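You operate a simulated robot arm through the tools that you are given. There is no shell and no other tool. Be economical: measure what you need, move in short steps, check, and stop when the job is done.

Carry out the task below with a simulated robot arm. There is one attempt and no reset: what you move stays moved.

TASK
Put the can that says "berry" from the top of the folding table on the teal coaster. Then put the tall green vase on the red coaster.
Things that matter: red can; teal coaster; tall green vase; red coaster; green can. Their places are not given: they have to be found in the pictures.

It is judged by the outcome, as a careful person would: the job done as asked, and still so three seconds after it is handed in. It fails if anything else is knocked over, pushed out of place, dropped, spilled or broken.

THE ROBOT
A 6-joint arm with a two-finger parallel gripper, fixed in place. Base frame: the origin is at the foot of the arm, x ahead of it, y to its left, z up; the work surface is at about z = 0. Lengths are in m, angles in degrees, forces in N, time in s.
With the tool pointing down near the work surface it reaches from about 0.14 to 0.58 m from the base axis. Its first joint turns from -66.0 to 66.0 degrees. Payload 2.1 kg.
Tool frame: the origin (TCP) lies between the finger pads and is the grasp point; the fingertips stand 0.03 m ahead of it; z points along the fingers, y is the line along which they close. The gripper opens to 0.094 m. The fingers are 0.028 m wide and 0.01 m thick; the gripper's body (0.05 by 0.096 m) begins 0.055 m behind the TCP.
Orientation is that of the tool frame in the base frame, as a unit quaternion [x, y, z, w]. With the fingers straight down and closing along the base's y, the tool's x points along the base's -x, its y along +y and its z along -z.

THE INTERFACE
- The arm moves only by the tool apply_moves. Its arguments are lists of equal length, an entry for each row: "dp": the shift along the base's x, y, z in cm, a list of three; "rotation": the turn, a rotation vector about the base's x, y, z in degrees, a list of three. In form: {"dp": [[x, y, z], ...], "rotation": [[wx, wy, wz], ...]}. A call has 1 to 8 rows; each row is the pose to reach, as a shift and turn from the pose commanded when the call began. "grip" is the opening, from 0 (shut) to 1 (fully open), set as the call begins (left out, the last holds). A row lasts 0.2 s, in which the tool goes at most 0.05 m and 8.6 degrees; a call with a longer step from one row to the next is refused whole, and so is a gripper value outside its range. A pose out of reach is approached as far as the arm can. The call stops where the force on the tool passes 40 N (or 10 N more than at its start, if that is more) or the arm is blocked; 0.2 s more then pass. The fingers move at their own pace (about 0.072 m/s each) and stop on an object; they squeeze with about 39 N. The grip force told is the motor's: it shows also when the fingers shut on nothing. Time passes only in rows, and 0.2 s behind the last, so rows that repeat a pose let the fingers close. It gives the time, the measured TCP pose, the force on the tool (base axes), the opening and the grip force at its end, in the units of the frame above (readings bear some noise).
- Cameras (640 x 400 px; columns grow to the right, rows downward): "scene" is fixed at [0.0686, -0.3858, 0.486]; the picture's right is [0.63, -0.78, 0.00], its down [-0.42, -0.34, -0.84] and it looks along [0.65, 0.53, -0.54] (base axes); focal length 262 px, centre (320, 200). "wrist" rides on the gripper at [-0.037, 0, -0.058] in the tool frame; the picture's right is [0.00, -1.00, 0.00], its down [0.97, 0.00, -0.24] and it looks along [0.24, 0.00, 0.97] (tool axes); focal length 218 px, centre (320, 200).
- camera(camera): a new picture of that camera. No time passes.
- measure_at(camera, pixels): for up to 12 pixels [column, row] of the newest picture of that camera ("zoom" is the newest enlarged one), the place [x, y, z] in the base frame of the surface seen there, good to about 0.002 m. No time passes.
- close_up(camera, box): a new picture of the part [left, top, right, bottom] of that camera's present view, enlarged. No time passes.
- finish_job(): hands the job in; it is judged then, once.

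Work in short steps. Measure before you move; look again where a grasp or a placing could have gone wrong, and mend it. You have 80 turns and 34 pictures in all, the two below and enlarged ones among them. Open the gripper and draw the arm clear of the work before you hand the job in, unless the task says otherwise; then end with one line.

The tools are called after ">>>" by a JSON object that holds its "name" and its "arguments". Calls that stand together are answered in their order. apply_moves: Moves the arm, as the interface text tells. Its arguments: {"type":"object","properties":{"dp":{"type":"array"},"rotation":{"type":"array"},"grip":{"type":"number"}},"required":["dp","rotation"]} The other tools are called the same way: camera (camera) takes a picture; measure_at (camera, pixels) gives the place of the surface under pixels of a picture; close_up (camera, box) takes an enlarged picture of a part of a camera's view; finish_job () hands the job in.

At the start:

```text
clock: 0.0
tcp_pos: [0.3753, 0.061, 0.3389]
orientation: [0.0, 1.0, 0.001, 0.0]
ft_force: [0.3, 0.5, 0.0]
finger_gap: 0.0938
finger_force: 0.0
```

scene: 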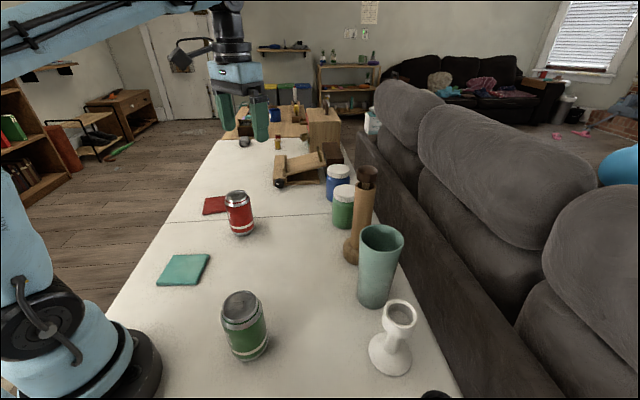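
wrist: 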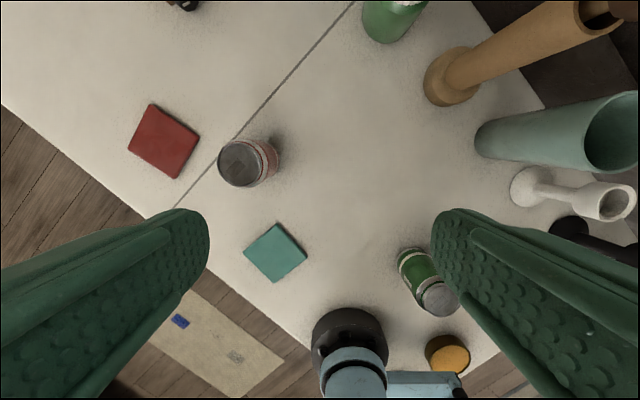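

The scene shows a red can near (239,213) and a green can near (244,325). I'll zoom in to read the labels and measure the objects.

>>> {"name": "close_up", "arguments": {"camera": "scene", "box": [190, 170, 290, 250]}}

>>> {"name": "close_up", "arguments": {"camera": "scene", "box": [190, 270, 310, 370]}}

>>> {"name": "measure_at", "arguments": {"camera": "scene", "pixels": [[236, 194], [240, 215], [242, 233], [183, 270], [214, 205], [242, 302], [246, 340], [380, 240], [374, 290], [373, 304], [343, 205], [353, 250]]}}

>>> {"name": "measure_at", "arguments": {"camera": "wrist", "pixels": [[164, 141], [150, 104], [200, 136], [178, 178], [128, 147], [275, 252], [275, 223], [307, 254], [276, 282], [244, 252], [240, 165], [485, 140]]}}

```text
5.00 times, centred on (240, 210) of scene
```

zoom: 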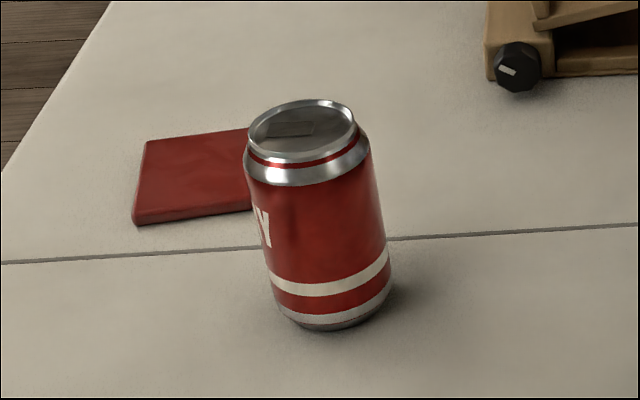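

```text
4.00 times, centred on (250, 320) of scene
```

zoom: 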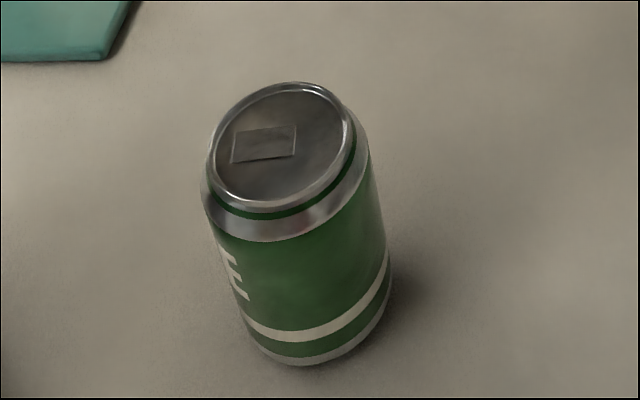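

```text
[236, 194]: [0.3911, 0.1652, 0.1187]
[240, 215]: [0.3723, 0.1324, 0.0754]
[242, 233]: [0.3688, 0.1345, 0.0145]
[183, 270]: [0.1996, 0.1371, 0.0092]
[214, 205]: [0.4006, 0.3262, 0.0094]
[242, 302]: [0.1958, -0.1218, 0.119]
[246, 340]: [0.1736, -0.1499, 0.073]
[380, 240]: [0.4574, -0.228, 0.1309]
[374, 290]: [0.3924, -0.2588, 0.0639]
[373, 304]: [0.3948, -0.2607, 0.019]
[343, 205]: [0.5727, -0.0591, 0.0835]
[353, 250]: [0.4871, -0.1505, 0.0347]
```

```text
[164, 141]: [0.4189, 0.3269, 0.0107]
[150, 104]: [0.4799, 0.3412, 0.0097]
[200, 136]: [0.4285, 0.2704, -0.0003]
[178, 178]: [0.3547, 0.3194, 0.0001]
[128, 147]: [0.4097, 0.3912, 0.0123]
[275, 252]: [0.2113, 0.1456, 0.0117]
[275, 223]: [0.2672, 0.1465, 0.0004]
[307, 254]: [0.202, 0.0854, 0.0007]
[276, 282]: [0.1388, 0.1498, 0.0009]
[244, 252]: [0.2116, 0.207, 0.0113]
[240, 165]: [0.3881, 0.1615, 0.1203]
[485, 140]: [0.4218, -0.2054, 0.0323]
```

The red can's label ends in "Y" and the green one's in "E", so the red can is "berry". Now I'll measure the rim and sides of the vase and can.

>>> {"name": "close_up", "arguments": {"camera": "scene", "box": [320, 160, 440, 380]}}

>>> {"name": "measure_at", "arguments": {"camera": "scene", "pixels": [[359, 236], [361, 229], [402, 240], [384, 226], [378, 252], [360, 298], [390, 295], [225, 197], [249, 194], [370, 180], [353, 262], [400, 310]]}}

>>> {"name": "measure_at", "arguments": {"camera": "wrist", "pixels": [[587, 120], [612, 95], [612, 168], [630, 170], [477, 140], [500, 122], [500, 156], [560, 110], [560, 165], [220, 165], [240, 143], [240, 185]]}}

```text
1.82 times, centred on (380, 270) of scene
```

zoom: 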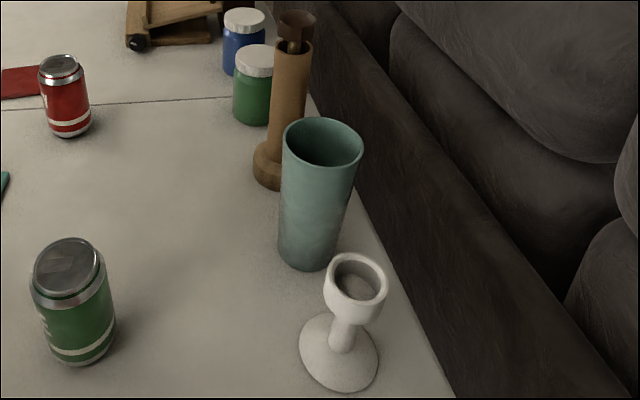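

```text
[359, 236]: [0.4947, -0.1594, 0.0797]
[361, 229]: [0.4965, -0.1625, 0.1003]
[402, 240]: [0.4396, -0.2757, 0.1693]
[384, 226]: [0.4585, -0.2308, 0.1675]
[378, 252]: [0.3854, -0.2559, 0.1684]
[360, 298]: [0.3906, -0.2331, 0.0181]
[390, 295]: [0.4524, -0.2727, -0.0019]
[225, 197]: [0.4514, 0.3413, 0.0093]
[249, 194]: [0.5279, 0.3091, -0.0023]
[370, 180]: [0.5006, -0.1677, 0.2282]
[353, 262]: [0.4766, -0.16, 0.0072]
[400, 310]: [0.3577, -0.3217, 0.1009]
```

```text
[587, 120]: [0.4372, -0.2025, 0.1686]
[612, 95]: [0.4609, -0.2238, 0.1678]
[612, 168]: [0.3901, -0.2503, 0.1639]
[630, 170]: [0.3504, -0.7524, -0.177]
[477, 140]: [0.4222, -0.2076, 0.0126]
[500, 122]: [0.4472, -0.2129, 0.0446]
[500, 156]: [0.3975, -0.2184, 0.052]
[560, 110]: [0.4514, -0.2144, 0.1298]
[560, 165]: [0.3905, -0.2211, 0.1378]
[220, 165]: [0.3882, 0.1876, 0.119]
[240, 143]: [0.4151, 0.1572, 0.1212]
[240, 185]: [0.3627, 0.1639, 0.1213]
```

Red can: centre (0.389, 0.162), top z 0.12. The vase rim is about 0.08 across and centred at (0.422, -0.242), top z 0.168. The teal coaster is at (0.205, 0.147) and the red coaster at (0.418, 0.330). I'll move above the red can and part of the way down.

>>> {"name": "apply_moves", "arguments": {"dp": [[0.5, 3.5, 0], [1, 7, 0], [1.4, 10.2, 0], [1.4, 10.2, -4.5], [1.4, 10.2, -9], [1.4, 10.2, -13.5], [1.4, 10.2, -15.5], [1.4, 10.2, -15.5]], "rotation": [[0, 0, 0], [0, 0, 0], [0, 0, 0], [0, 0, 0], [0, 0, 0], [0, 0, 0], [0, 0, 0], [0, 0, 0]], "grip": 1}}

>>> {"name": "camera", "arguments": {"camera": "wrist"}}

```text
clock: 1.8
tcp_pos: [0.388, 0.1627, 0.1854]
orientation: [0.0, 1.0, 0.001, 0.0]
ft_force: [-0.4, 0.9, 0.5]
finger_gap: 0.0939
finger_force: 0.1
```

```text
28 pictures are left
```

wrist: 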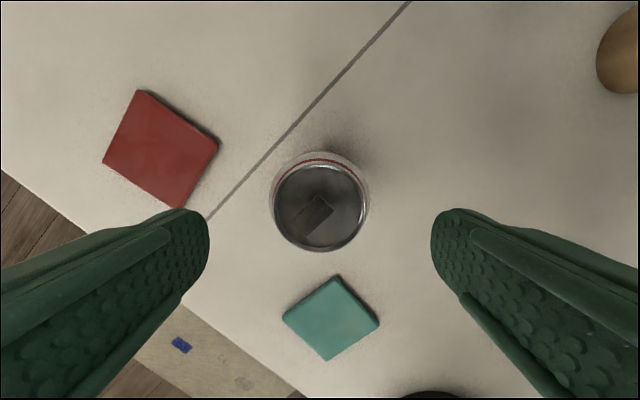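

The can is centred between the fingers (lid at 320,208). I'll measure the lid and coasters once more, then go down.

>>> {"name": "measure_at", "arguments": {"camera": "wrist", "pixels": [[278, 208], [362, 208], [320, 170], [320, 246], [331, 318], [337, 278], [378, 322], [327, 358], [284, 317], [160, 148]]}}

>>> {"name": "apply_moves", "arguments": {"dp": [[0.1, 0, -3.5], [0.1, 0, -7], [0.1, 0, -9.5], [0.1, 0, -9.5]], "rotation": [[0, 0, 0], [0, 0, 0], [0, 0, 0], [0, 0, 0]]}}

```text
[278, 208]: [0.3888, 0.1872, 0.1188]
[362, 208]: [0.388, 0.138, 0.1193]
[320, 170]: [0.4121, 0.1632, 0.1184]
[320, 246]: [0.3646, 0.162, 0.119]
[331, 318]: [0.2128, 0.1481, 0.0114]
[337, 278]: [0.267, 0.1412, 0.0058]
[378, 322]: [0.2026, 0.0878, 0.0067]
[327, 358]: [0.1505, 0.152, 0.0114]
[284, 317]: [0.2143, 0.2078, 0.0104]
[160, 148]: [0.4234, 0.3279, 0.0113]
```

```text
clock: 2.8
tcp_pos: [0.3908, 0.1634, 0.0864]
orientation: [0.0, 1.0, 0.001, 0.0]
ft_force: [-0.4, -0.1, -0.4]
finger_gap: 0.0942
finger_force: 0.2
```

The tool is at can height with no contact. Closing on the can.

>>> {"name": "apply_moves", "arguments": {"dp": [[0, 0, 0], [0, 0, 0], [0, 0, 0], [0, 0, 0]], "rotation": [[0, 0, 0], [0, 0, 0], [0, 0, 0], [0, 0, 0]], "grip": 0}}

```text
clock: 3.8
tcp_pos: [0.3901, 0.1639, 0.0878]
orientation: [0.001, 1.0, 0.001, 0.0]
ft_force: [-0.1, -0.1, -0.5]
finger_gap: 0.0649
finger_force: 39.1
```

Gripped with a gap of 0.065. I'll lift and carry it over the teal coaster.

>>> {"name": "apply_moves", "arguments": {"dp": [[0, 0, 2], [0, 0, 5], [-3, -0.3, 6], [-7, -0.6, 6], [-11, -1, 6], [-15, -1.3, 6], [-18, -1.5, 6], [-18, -1.5, 6]], "rotation": [[0, 0, 0], [0, 0, 0], [0, 0, 0], [0, 0, 0], [0, 0, 0], [0, 0, 0], [0, 0, 0], [0, 0, 0]]}}

>>> {"name": "camera", "arguments": {"camera": "scene"}}

```text
clock: 5.6
tcp_pos: [0.2095, 0.1489, 0.1475]
orientation: [0.0, 1.0, 0.001, 0.0]
ft_force: [-0.2, 0.3, -0.2]
finger_gap: 0.0646
finger_force: 38.9
```

```text
27 pictures are left
```

scene: 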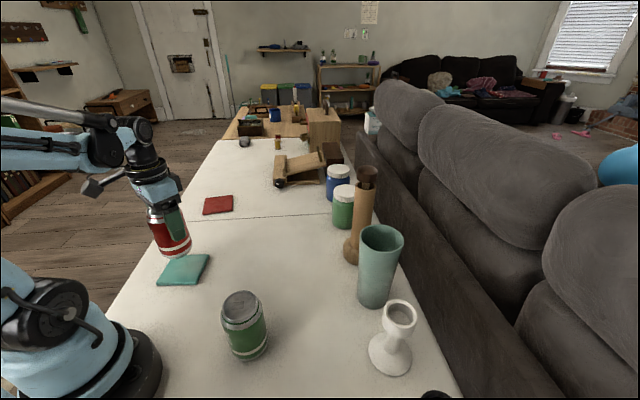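

The can is over the teal coaster. Lowering about 4.7 cm, in small steps at the end.

>>> {"name": "apply_moves", "arguments": {"dp": [[0, 0, -2], [0, 0, -3.5], [0, 0, -4.2], [0, 0, -4.5], [0, 0, -4.7], [0, 0, -4.7]], "rotation": [[0, 0, 0], [0, 0, 0], [0, 0, 0], [0, 0, 0], [0, 0, 0], [0, 0, 0]]}}

>>> {"name": "close_up", "arguments": {"camera": "scene", "box": [130, 200, 230, 300]}}

```text
clock: 7.0
tcp_pos: [0.21, 0.1495, 0.1007]
orientation: [-0.001, 1.0, 0.001, 0.0]
ft_force: [0.1, 0.0, -0.6]
finger_gap: 0.0648
finger_force: 39.5
```

```text
4.00 times, centred on (180, 250) of scene
```

zoom: 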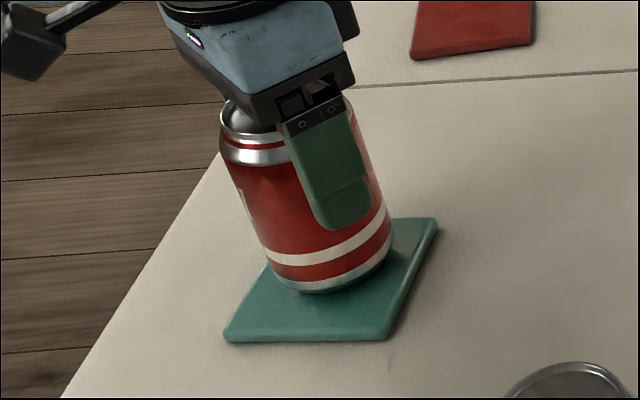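

It is nearly touching, with no force yet. Easing down in 1 mm steps.

>>> {"name": "apply_moves", "arguments": {"dp": [[0, 0, -0.1], [0, 0, -0.1]], "rotation": [[0, 0, 0], [0, 0, 0]]}}

>>> {"name": "apply_moves", "arguments": {"dp": [[0, 0, -0.1], [0, 0, -0.1]], "rotation": [[0, 0, 0], [0, 0, 0]]}}

```text
clock: 7.6
tcp_pos: [0.2103, 0.1477, 0.1005]
orientation: [0.0, 1.0, 0.001, -0.001]
ft_force: [0.3, 0.4, -0.2]
finger_gap: 0.0646
finger_force: 38.9
```

```text
clock: 8.2
tcp_pos: [0.2099, 0.1479, 0.0996]
orientation: [-0.001, 1.0, 0.002, 0.0]
ft_force: [0.8, 0.6, 0.5]
finger_gap: 0.0647
finger_force: 39.2
```

>>> {"name": "apply_moves", "arguments": {"dp": [[0, 0, -0.1], [0, 0, -0.1]], "rotation": [[0, 0, 0], [0, 0, 0]]}}

```text
clock: 8.8
tcp_pos: [0.2105, 0.1477, 0.0992]
orientation: [0.0, 1.0, 0.001, -0.001]
ft_force: [-0.1, 0.5, -1.3]
finger_gap: 0.0644
finger_force: 39.0
```

>>> {"name": "apply_moves", "arguments": {"dp": [[0, 0, -0.1], [0, 0, -0.1]], "rotation": [[0, 0, 0], [0, 0, 0]]}}

```text
clock: 9.4
tcp_pos: [0.2107, 0.1468, 0.0985]
orientation: [0.0, 1.0, 0.001, 0.0]
ft_force: [0.4, -0.2, -0.6]
finger_gap: 0.0647
finger_force: 39.4
```

>>> {"name": "apply_moves", "arguments": {"dp": [[0, 0, -0.1], [0, 0, -0.1]], "rotation": [[0, 0, 0], [0, 0, 0]]}}

>>> {"name": "close_up", "arguments": {"camera": "scene", "box": [150, 240, 210, 290]}}

```text
clock: 10.0
tcp_pos: [0.2102, 0.1481, 0.0974]
orientation: [0.0, 1.0, 0.001, 0.0]
ft_force: [-3.0, 0.4, 25.7]
finger_gap: 0.0646
finger_force: 39.1
```

```text
8.00 times, centred on (180, 265) of scene
```

zoom: 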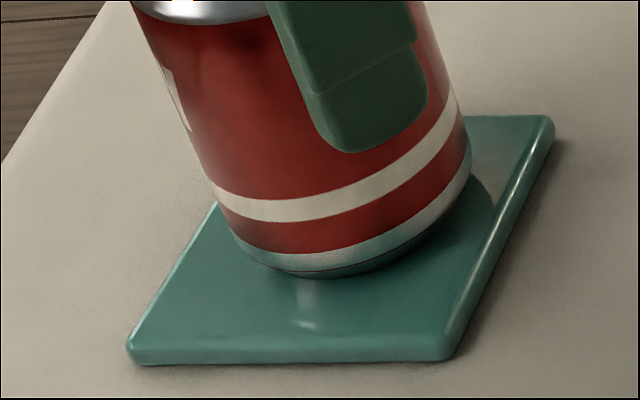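

Contact (25.7 N up), so the can is seated. I'll release it and rise straight up.

>>> {"name": "apply_moves", "arguments": {"dp": [[0, 0, 0.05], [0, 0, 0.05], [0, 0, 0.05], [0, 0, 0.05]], "rotation": [[0, 0, 0], [0, 0, 0], [0, 0, 0], [0, 0, 0]], "grip": 1}}

>>> {"name": "apply_moves", "arguments": {"dp": [[0, 0, 2], [0, 0, 5], [0, 0, 9], [0, 0, 13], [0, 0, 17], [0, 0, 20], [0, 0, 20]], "rotation": [[0, 0, 0], [0, 0, 0], [0, 0, 0], [0, 0, 0], [0, 0, 0], [0, 0, 0], [0, 0, 0]]}}

>>> {"name": "camera", "arguments": {"camera": "wrist"}}

>>> {"name": "close_up", "arguments": {"camera": "scene", "box": [130, 200, 230, 300]}}

```text
clock: 11.0
tcp_pos: [0.2098, 0.1467, 0.0978]
orientation: [0.0, 1.0, 0.001, 0.0]
ft_force: [0.9, 0.0, -0.3]
finger_gap: 0.0941
finger_force: 0.0
```

```text
clock: 12.6
tcp_pos: [0.2115, 0.1484, 0.2999]
orientation: [0.0, 1.0, 0.0, 0.0]
ft_force: [-0.3, -0.5, -0.3]
finger_gap: 0.0938
finger_force: 0.1
```

```text
24 pictures are left
```

wrist: 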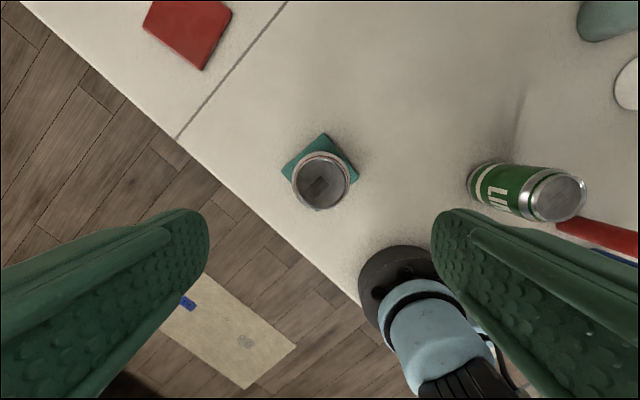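

```text
4.00 times, centred on (180, 250) of scene
```

zoom: 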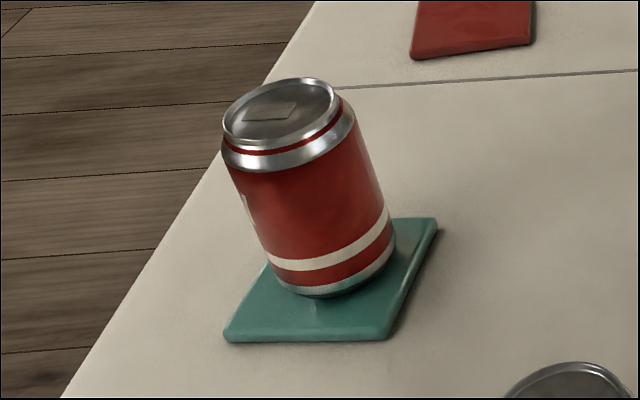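

The can stands well centred on the teal coaster, and the other can reads "LI..", i.e. lime. Now I'll move above the vase at a safe height.

>>> {"name": "apply_moves", "arguments": {"dp": [[2, -3.5, 2], [4.5, -7.5, 4], [7, -11.5, 4], [9, -15.5, 4], [11, -19.5, 4], [13, -23.5, 4]], "rotation": [[0, 0, 0], [0, 0, 0], [0, 0, 0], [0, 0, 0], [0, 0, 0], [0, 0, 0]]}}

>>> {"name": "apply_moves", "arguments": {"dp": [[2, -4, 0], [4, -8, 0], [6, -12, 0], [8.1, -15.5, 0], [8.1, -15.5, 0], [8.1, -15.5, 0]], "rotation": [[0, 0, 0], [0, 0, 0], [0, 0, 0], [0, 0, 0], [0, 0, 0], [0, 0, 0]]}}

>>> {"name": "camera", "arguments": {"camera": "wrist"}}

>>> {"name": "camera", "arguments": {"camera": "scene"}}

```text
refused: row 2 steps farther than a row can; nothing moved
```

```text
clock: 14.0
tcp_pos: [0.2924, -0.0075, 0.3011]
orientation: [0.0, 1.0, 0.001, 0.0]
ft_force: [0.7, 0.2, -0.2]
finger_gap: 0.0941
finger_force: 0.0
```

```text
22 pictures are left
```

wrist: 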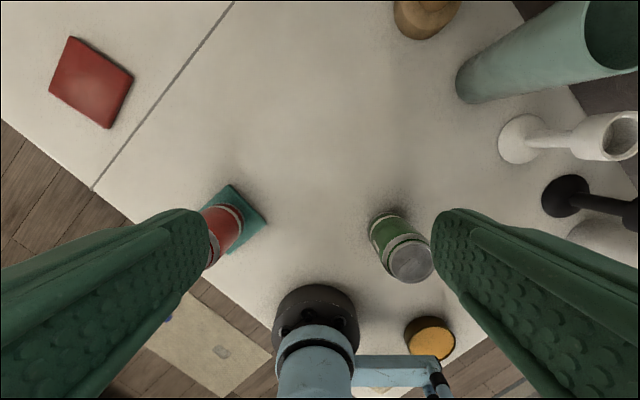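

```text
21 pictures are left
```

scene: 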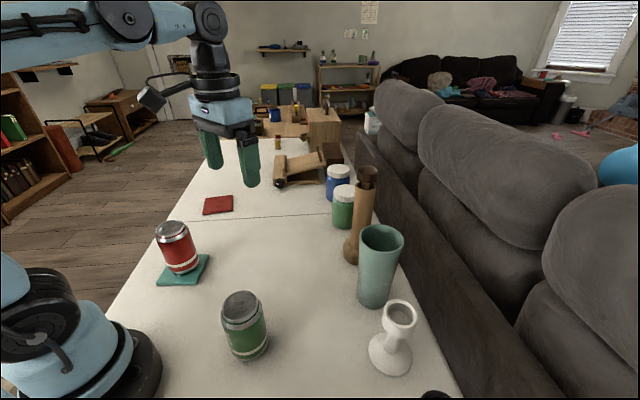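

The first call was refused and only the second ran, so the tool is at (0.292, -0.007, 0.301). I'll finish the traverse with shorter steps, rising first.

>>> {"name": "apply_moves", "arguments": {"dp": [[0, 0, 4.5], [2, -4, 5], [4, -8, 5], [6, -12, 5], [8, -16, 5], [10.5, -20, 5], [13.1, -23.5, 5], [13.1, -23.5, 5]], "rotation": [[0, 0, 0], [0, 0, 0], [0, 0, 0], [0, 0, 0], [0, 0, 0], [0, 0, 0], [0, 0, 0], [0, 0, 0]]}}

>>> {"name": "camera", "arguments": {"camera": "wrist"}}

```text
clock: 15.8
tcp_pos: [0.4154, -0.2377, 0.3391]
orientation: [0.0, 1.0, 0.0, 0.0]
ft_force: [-0.5, -0.4, 0.6]
finger_gap: 0.094
finger_force: 0.1
out of reach, approached as far as the arm can: row 7, 8
```

```text
20 pictures are left
```

wrist: 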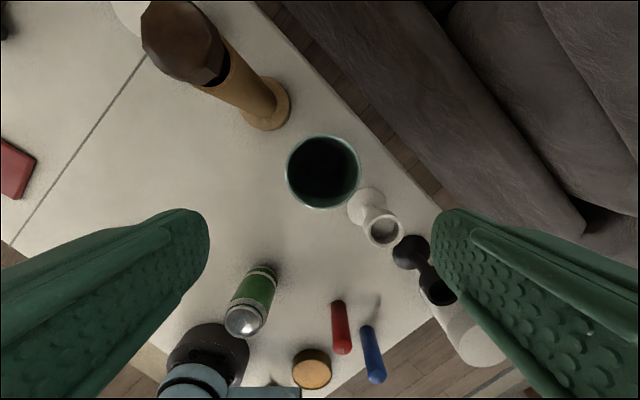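

The height limits reach here, which is fine because I'm going down anyway. Measuring the vase rim and neighbours.

>>> {"name": "measure_at", "arguments": {"camera": "wrist", "pixels": [[287, 172], [359, 172], [322, 137], [322, 207], [297, 147], [348, 198], [185, 45], [215, 60], [288, 105], [362, 205], [383, 230], [265, 128]]}}

```text
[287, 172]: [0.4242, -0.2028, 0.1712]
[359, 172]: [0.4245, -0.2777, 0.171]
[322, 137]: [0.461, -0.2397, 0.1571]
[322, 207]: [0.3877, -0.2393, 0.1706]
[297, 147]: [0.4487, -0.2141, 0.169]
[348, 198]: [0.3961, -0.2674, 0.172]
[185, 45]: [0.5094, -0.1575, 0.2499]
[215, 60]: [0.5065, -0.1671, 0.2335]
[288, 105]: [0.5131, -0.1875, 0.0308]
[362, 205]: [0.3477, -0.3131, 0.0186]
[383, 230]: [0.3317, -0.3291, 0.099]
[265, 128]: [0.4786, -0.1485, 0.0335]
```

Vase centre is (0.424, -0.240), rim z 0.171. I'll descend part way and check the pose.

>>> {"name": "apply_moves", "arguments": {"dp": [[0, 0, -4], [0, 0, -8], [0, 0, -10], [0, 0, -10]], "rotation": [[0, 0, 0], [0, 0, 0], [0, 0, 0], [0, 0, 0]]}}

>>> {"name": "camera", "arguments": {"camera": "scene"}}

>>> {"name": "camera", "arguments": {"camera": "wrist"}}

```text
clock: 16.8
tcp_pos: [0.4125, -0.2398, 0.2393]
orientation: [-0.001, 1.0, 0.001, 0.001]
ft_force: [-0.5, 0.6, -0.3]
finger_gap: 0.0942
finger_force: 0.2
```

```text
19 pictures are left
```

scene: 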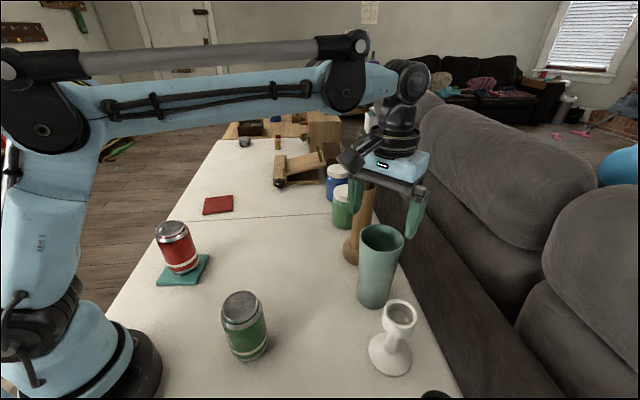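

```text
18 pictures are left
```

wrist: 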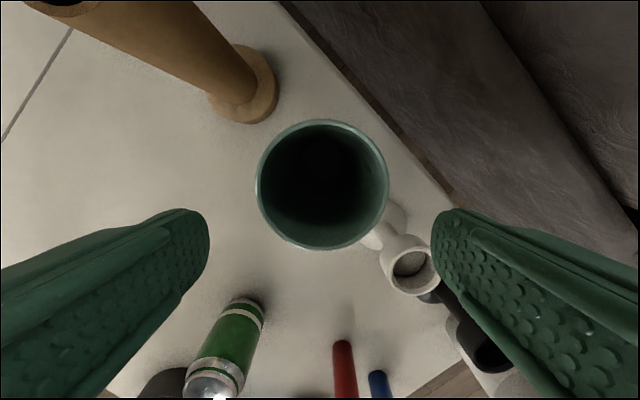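

Checking the protruding black part at (352,157) and body against the mill, plus the rim again.

>>> {"name": "measure_at", "arguments": {"camera": "scene", "pixels": [[350, 157], [345, 160], [358, 168], [370, 148], [380, 168], [424, 165], [355, 195], [415, 215], [368, 195], [382, 140]]}}

>>> {"name": "measure_at", "arguments": {"camera": "wrist", "pixels": [[258, 185], [387, 185], [322, 121], [322, 248], [276, 141], [368, 230], [276, 230], [368, 141], [60, 2]]}}

```text
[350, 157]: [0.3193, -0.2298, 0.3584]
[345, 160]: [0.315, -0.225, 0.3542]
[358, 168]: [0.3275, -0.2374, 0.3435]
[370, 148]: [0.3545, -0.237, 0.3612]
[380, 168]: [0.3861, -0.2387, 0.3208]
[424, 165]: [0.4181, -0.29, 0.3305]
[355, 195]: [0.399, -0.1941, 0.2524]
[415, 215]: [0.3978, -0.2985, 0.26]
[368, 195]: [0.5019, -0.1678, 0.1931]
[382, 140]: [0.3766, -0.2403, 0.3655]
```

```text
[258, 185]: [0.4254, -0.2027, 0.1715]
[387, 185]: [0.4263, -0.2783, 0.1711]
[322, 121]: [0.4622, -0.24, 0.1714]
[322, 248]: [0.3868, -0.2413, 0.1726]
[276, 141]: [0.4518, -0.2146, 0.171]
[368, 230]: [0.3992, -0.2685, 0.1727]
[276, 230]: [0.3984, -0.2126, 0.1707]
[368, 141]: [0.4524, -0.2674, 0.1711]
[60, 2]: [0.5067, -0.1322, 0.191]
```

The protrusion is on the -x side and clear of the mill. The rim centre is (0.4247, -0.2405), so I'll shift x by +1.2 cm and descend.

>>> {"name": "apply_moves", "arguments": {"dp": [[1.2, 0, 0], [1.2, 0, -2], [1.2, 0, -2]], "rotation": [[0, 0, 0], [0, 0, 0], [0, 0, 0]]}}

>>> {"name": "camera", "arguments": {"camera": "wrist"}}

```text
clock: 17.6
tcp_pos: [0.4237, -0.2372, 0.2173]
orientation: [0.0, 1.0, 0.001, -0.001]
ft_force: [-1.2, -0.3, 0.4]
finger_gap: 0.094
finger_force: 0.1
```

```text
17 pictures are left
```

wrist: 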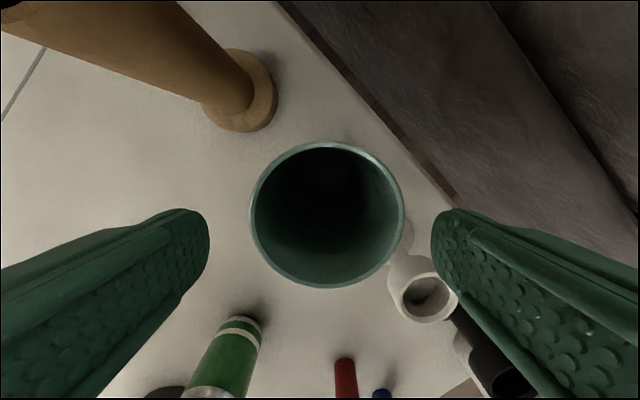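

The rim is centred at column 327, about 3 mm toward -y. I'll correct and descend gently.

>>> {"name": "apply_moves", "arguments": {"dp": [[0, -0.3, 0], [0, -0.3, -2], [0, -0.3, -4], [0, -0.3, -6], [0, -0.3, -8], [0, -0.3, -9.1], [0, -0.3, -9.1]], "rotation": [[0, 0, 0], [0, 0, 0], [0, 0, 0], [0, 0, 0], [0, 0, 0], [0, 0, 0], [0, 0, 0]]}}

>>> {"name": "camera", "arguments": {"camera": "wrist"}}

```text
clock: 19.2
tcp_pos: [0.4264, -0.2418, 0.1267]
orientation: [0.0, 1.0, 0.001, 0.0]
ft_force: [0.4, -1.0, -0.3]
finger_gap: 0.094
finger_force: 0.0
```

```text
16 pictures are left
```

wrist: 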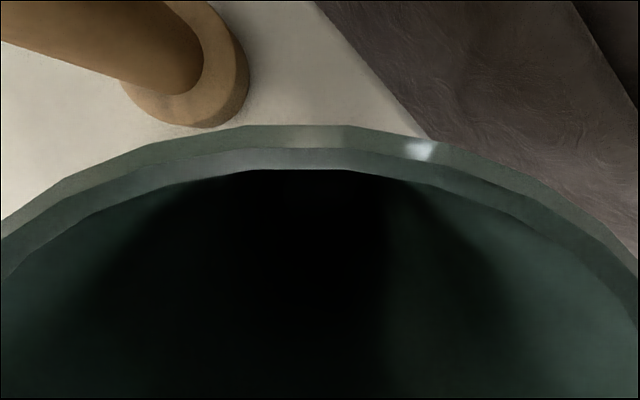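

No contact, and the fingers are around the vase. Closing.

>>> {"name": "apply_moves", "arguments": {"dp": [[0, 0, 0], [0, 0, 0], [0, 0, 0], [0, 0, 0]], "rotation": [[0, 0, 0], [0, 0, 0], [0, 0, 0], [0, 0, 0]], "grip": 0}}

>>> {"name": "apply_moves", "arguments": {"dp": [[0, 0, 1], [0, 0, 2], [0, 0, 4], [0, 0, 4]], "rotation": [[0, 0, 0], [0, 0, 0], [0, 0, 0], [0, 0, 0]]}}

>>> {"name": "camera", "arguments": {"camera": "scene"}}

```text
clock: 20.2
tcp_pos: [0.4264, -0.2424, 0.127]
orientation: [0.0, 1.0, 0.001, 0.0]
ft_force: [-0.6, 0.3, -0.2]
finger_gap: 0.0788
finger_force: 39.2
```

```text
clock: 21.2
tcp_pos: [0.4267, -0.2419, 0.1683]
orientation: [0.0, 1.0, 0.001, 0.0]
ft_force: [0.2, 0.8, -1.1]
finger_gap: 0.079
finger_force: 39.2
```

```text
15 pictures are left
```

scene: 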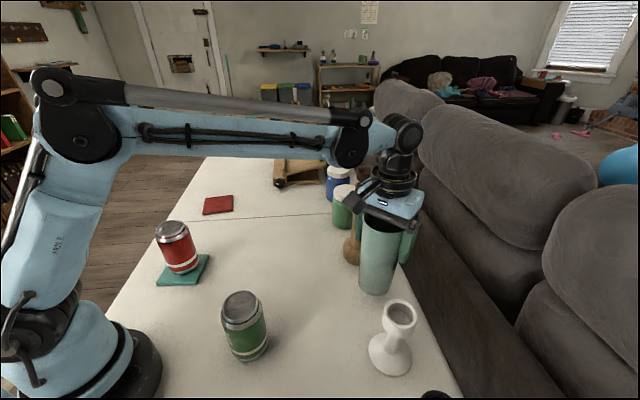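

Vase lifted cleanly. I'll pin down the red coaster from this unobstructed view, and carry the vase away from the mill diagonally (-x, +y).

>>> {"name": "close_up", "arguments": {"camera": "scene", "box": [195, 185, 243, 225]}}

>>> {"name": "apply_moves", "arguments": {"dp": [[-2, 2, 0.5], [-4.5, 4.5, 1], [-6, 8.5, 2], [-7, 12.5, 2], [-8, 16.5, 2], [-8.5, 20.5, 2], [-9, 24, 2], [-9, 24, 2]], "rotation": [[0, 0, 0], [0, 0, 0], [0, 0, 0], [0, 0, 0], [0, 0, 0], [0, 0, 0], [0, 0, 0], [0, 0, 0]]}}

```text
10.00 times, centred on (219, 205) of scene
```

zoom: 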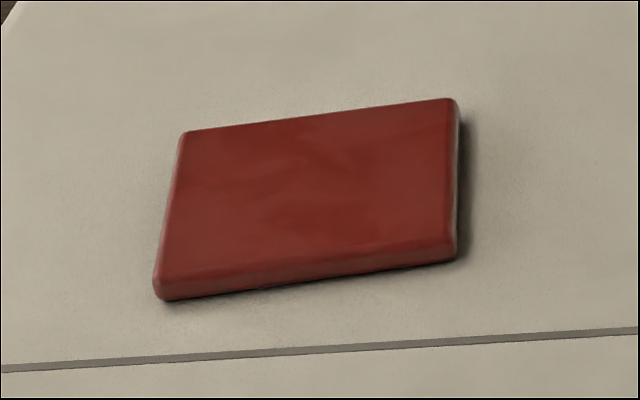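

```text
clock: 23.0
tcp_pos: [0.3363, 0.0008, 0.1873]
orientation: [0.001, 1.0, 0.001, 0.0]
ft_force: [-0.1, 0.0, -0.4]
finger_gap: 0.0787
finger_force: 38.7
```

>>> {"name": "measure_at", "arguments": {"camera": "zoom", "pixels": [[188, 138], [446, 104], [444, 240], [166, 278], [312, 188]]}}

>>> {"name": "camera", "arguments": {"camera": "wrist"}}

```text
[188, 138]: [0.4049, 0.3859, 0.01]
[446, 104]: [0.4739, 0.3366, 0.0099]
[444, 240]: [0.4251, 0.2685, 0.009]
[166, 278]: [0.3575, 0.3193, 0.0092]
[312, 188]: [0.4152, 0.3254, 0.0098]
```

```text
13 pictures are left
```

wrist: 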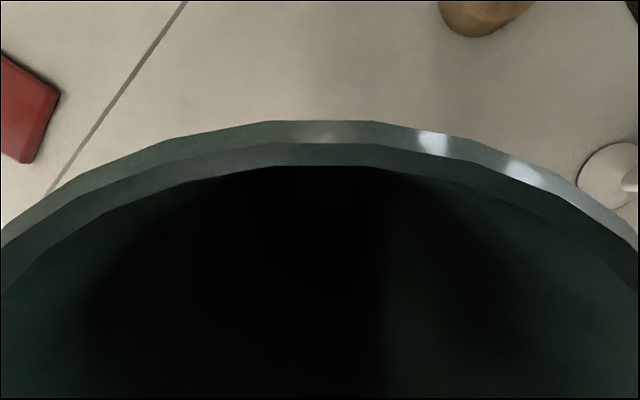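

Coaster centre is about (0.4165, 0.3285). Continuing toward it and extending in x near the end.

>>> {"name": "apply_moves", "arguments": {"dp": [[0.5, 4, 0], [1, 8.5, 0], [1.5, 13, 0], [2.5, 17.5, 0], [4, 22, 0], [6, 26, 0], [7.5, 30, 0], [8.2, 33, 0]], "rotation": [[0, 0, 0], [0, 0, 0], [0, 0, 0], [0, 0, 0], [0, 0, 0], [0, 0, 0], [0, 0, 0], [0, 0, 0]]}}

>>> {"name": "apply_moves", "arguments": {"dp": [[0, 0, 0], [0, 0, 0]], "rotation": [[0, 0, 0], [0, 0, 0]]}}

>>> {"name": "camera", "arguments": {"camera": "scene"}}

```text
clock: 24.8
tcp_pos: [0.4176, 0.3299, 0.186]
orientation: [0.001, 1.0, 0.002, 0.0]
ft_force: [-0.3, -0.7, -2.1]
finger_gap: 0.0788
finger_force: 39.4
```

```text
clock: 25.4
tcp_pos: [0.4181, 0.3285, 0.1872]
orientation: [0.0, 1.0, 0.001, -0.001]
ft_force: [0.5, -0.5, -2.0]
finger_gap: 0.0786
finger_force: 39.1
```

```text
12 pictures are left
```

scene: 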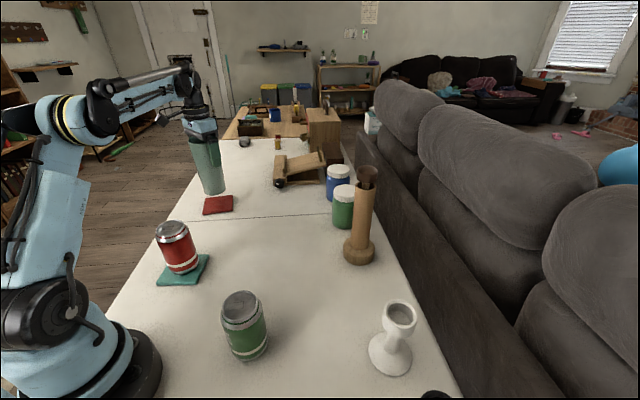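

Over the red coaster. Expected contact is at TCP z of about 0.136; lowering to just above that.

>>> {"name": "apply_moves", "arguments": {"dp": [[0, 0, -2], [0, 0, -3.5], [0, 0, -4.5], [0, 0, -4.8], [0, 0, -4.8]], "rotation": [[0, 0, 0], [0, 0, 0], [0, 0, 0], [0, 0, 0], [0, 0, 0]]}}

>>> {"name": "close_up", "arguments": {"camera": "scene", "box": [170, 130, 270, 230]}}

```text
clock: 26.6
tcp_pos: [0.4166, 0.3274, 0.1387]
orientation: [-0.001, 1.0, 0.0, 0.001]
ft_force: [-0.5, 0.2, -2.0]
finger_gap: 0.0788
finger_force: 38.9
```

```text
4.00 times, centred on (220, 180) of scene
```

zoom: 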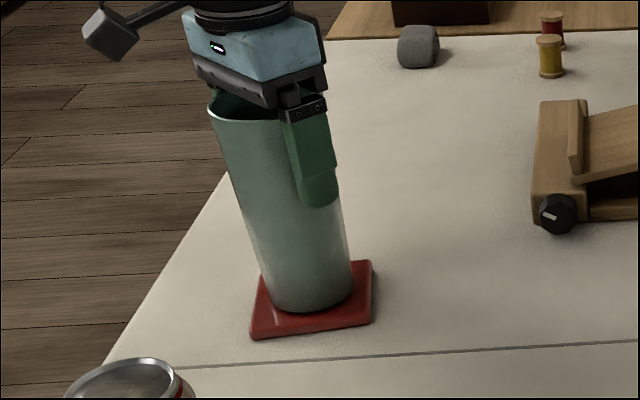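

It is well centred. Easing down to contact.

>>> {"name": "apply_moves", "arguments": {"dp": [[0, 0, -0.1], [0, 0, -0.1]], "rotation": [[0, 0, 0], [0, 0, 0]]}}

>>> {"name": "apply_moves", "arguments": {"dp": [[0, 0, -0.1], [0, 0, -0.1]], "rotation": [[0, 0, 0], [0, 0, 0]]}}

```text
clock: 27.2
tcp_pos: [0.4188, 0.3287, 0.1376]
orientation: [0.0, 1.0, 0.001, 0.0]
ft_force: [-0.4, 0.0, -1.4]
finger_gap: 0.0786
finger_force: 39.4
```

```text
clock: 27.8
tcp_pos: [0.4169, 0.3275, 0.1388]
orientation: [0.0, 1.0, 0.0, 0.0]
ft_force: [2.1, 1.9, 18.6]
finger_gap: 0.0786
finger_force: 38.9
```

Contact (18.6 N), so the vase is seated. Releasing and rising straight up.

>>> {"name": "apply_moves", "arguments": {"dp": [[0, 0, 0.05], [0, 0, 0.05], [0, 0, 0.05], [0, 0, 0.05]], "rotation": [[0, 0, 0], [0, 0, 0], [0, 0, 0], [0, 0, 0]], "grip": 1}}

>>> {"name": "apply_moves", "arguments": {"dp": [[0, 0, 1.5], [0, 0, 3], [0, 0, 5], [0, 0, 7], [0, 0, 7]], "rotation": [[0, 0, 0], [0, 0, 0], [0, 0, 0], [0, 0, 0], [0, 0, 0]]}}

>>> {"name": "close_up", "arguments": {"camera": "scene", "box": [170, 130, 270, 230]}}

```text
clock: 28.8
tcp_pos: [0.4173, 0.329, 0.1366]
orientation: [-0.001, 1.0, 0.001, 0.0]
ft_force: [0.4, 0.1, -0.3]
finger_gap: 0.094
finger_force: 0.0
```

```text
clock: 30.0
tcp_pos: [0.4157, 0.328, 0.2089]
orientation: [0.0, 1.0, 0.001, -0.001]
ft_force: [0.3, 0.1, 0.1]
finger_gap: 0.094
finger_force: 0.0
```

```text
4.00 times, centred on (220, 180) of scene
```

zoom: 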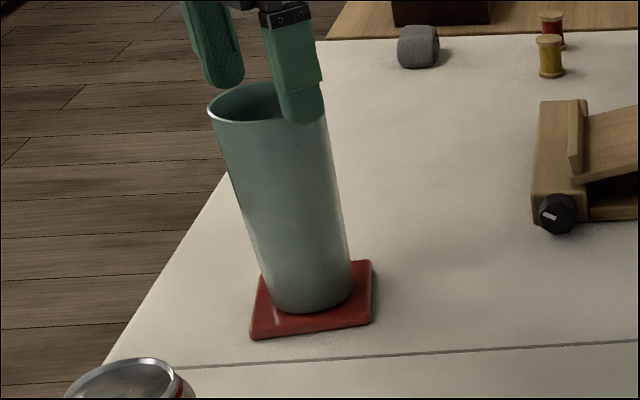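

The vase stands on the coaster. The fingers still straddle the rim in y, so I'll retreat up and along -x, which keeps them clear.

>>> {"name": "apply_moves", "arguments": {"dp": [[-0.3, 0, 1], [-1, 0, 2.5], [-2, 0, 5], [-4, -1, 8], [-7, -4, 9], [-9, -8, 10], [-10, -12, 10], [-10, -12, 10]], "rotation": [[0, 0, 0], [0, 0, 0], [0, 0, 0], [0, 0, 0], [0, 0, 0], [0, 0, 0], [0, 0, 0], [0, 0, 0]]}}

>>> {"name": "camera", "arguments": {"camera": "scene"}}

>>> {"name": "camera", "arguments": {"camera": "wrist"}}

```text
clock: 31.8
tcp_pos: [0.3183, 0.2079, 0.3064]
orientation: [0.0, 1.0, 0.001, -0.001]
ft_force: [0.3, 0.2, -0.1]
finger_gap: 0.094
finger_force: 0.2
```

```text
9 pictures are left
```

scene: 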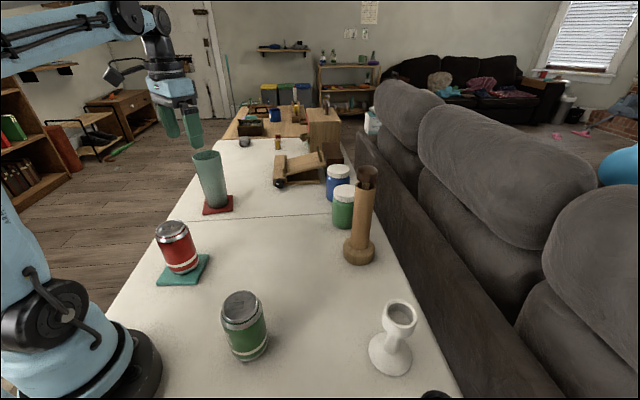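

```text
8 pictures are left
```

wrist: 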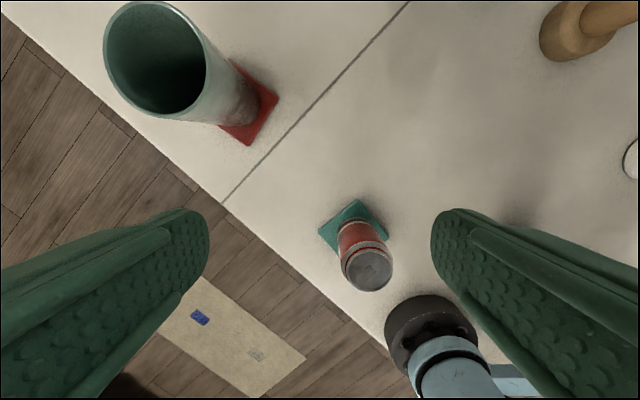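

Both items stand upright on their coasters, nothing else has moved, and the arm is clear with the gripper open. Handing in.

>>> {"name": "finish_job", "arguments": {}}

```text
The job is handed in.
```

The berry can (the red one) is on the teal coaster and the tall green vase is on the red coaster, with nothing else disturbed.
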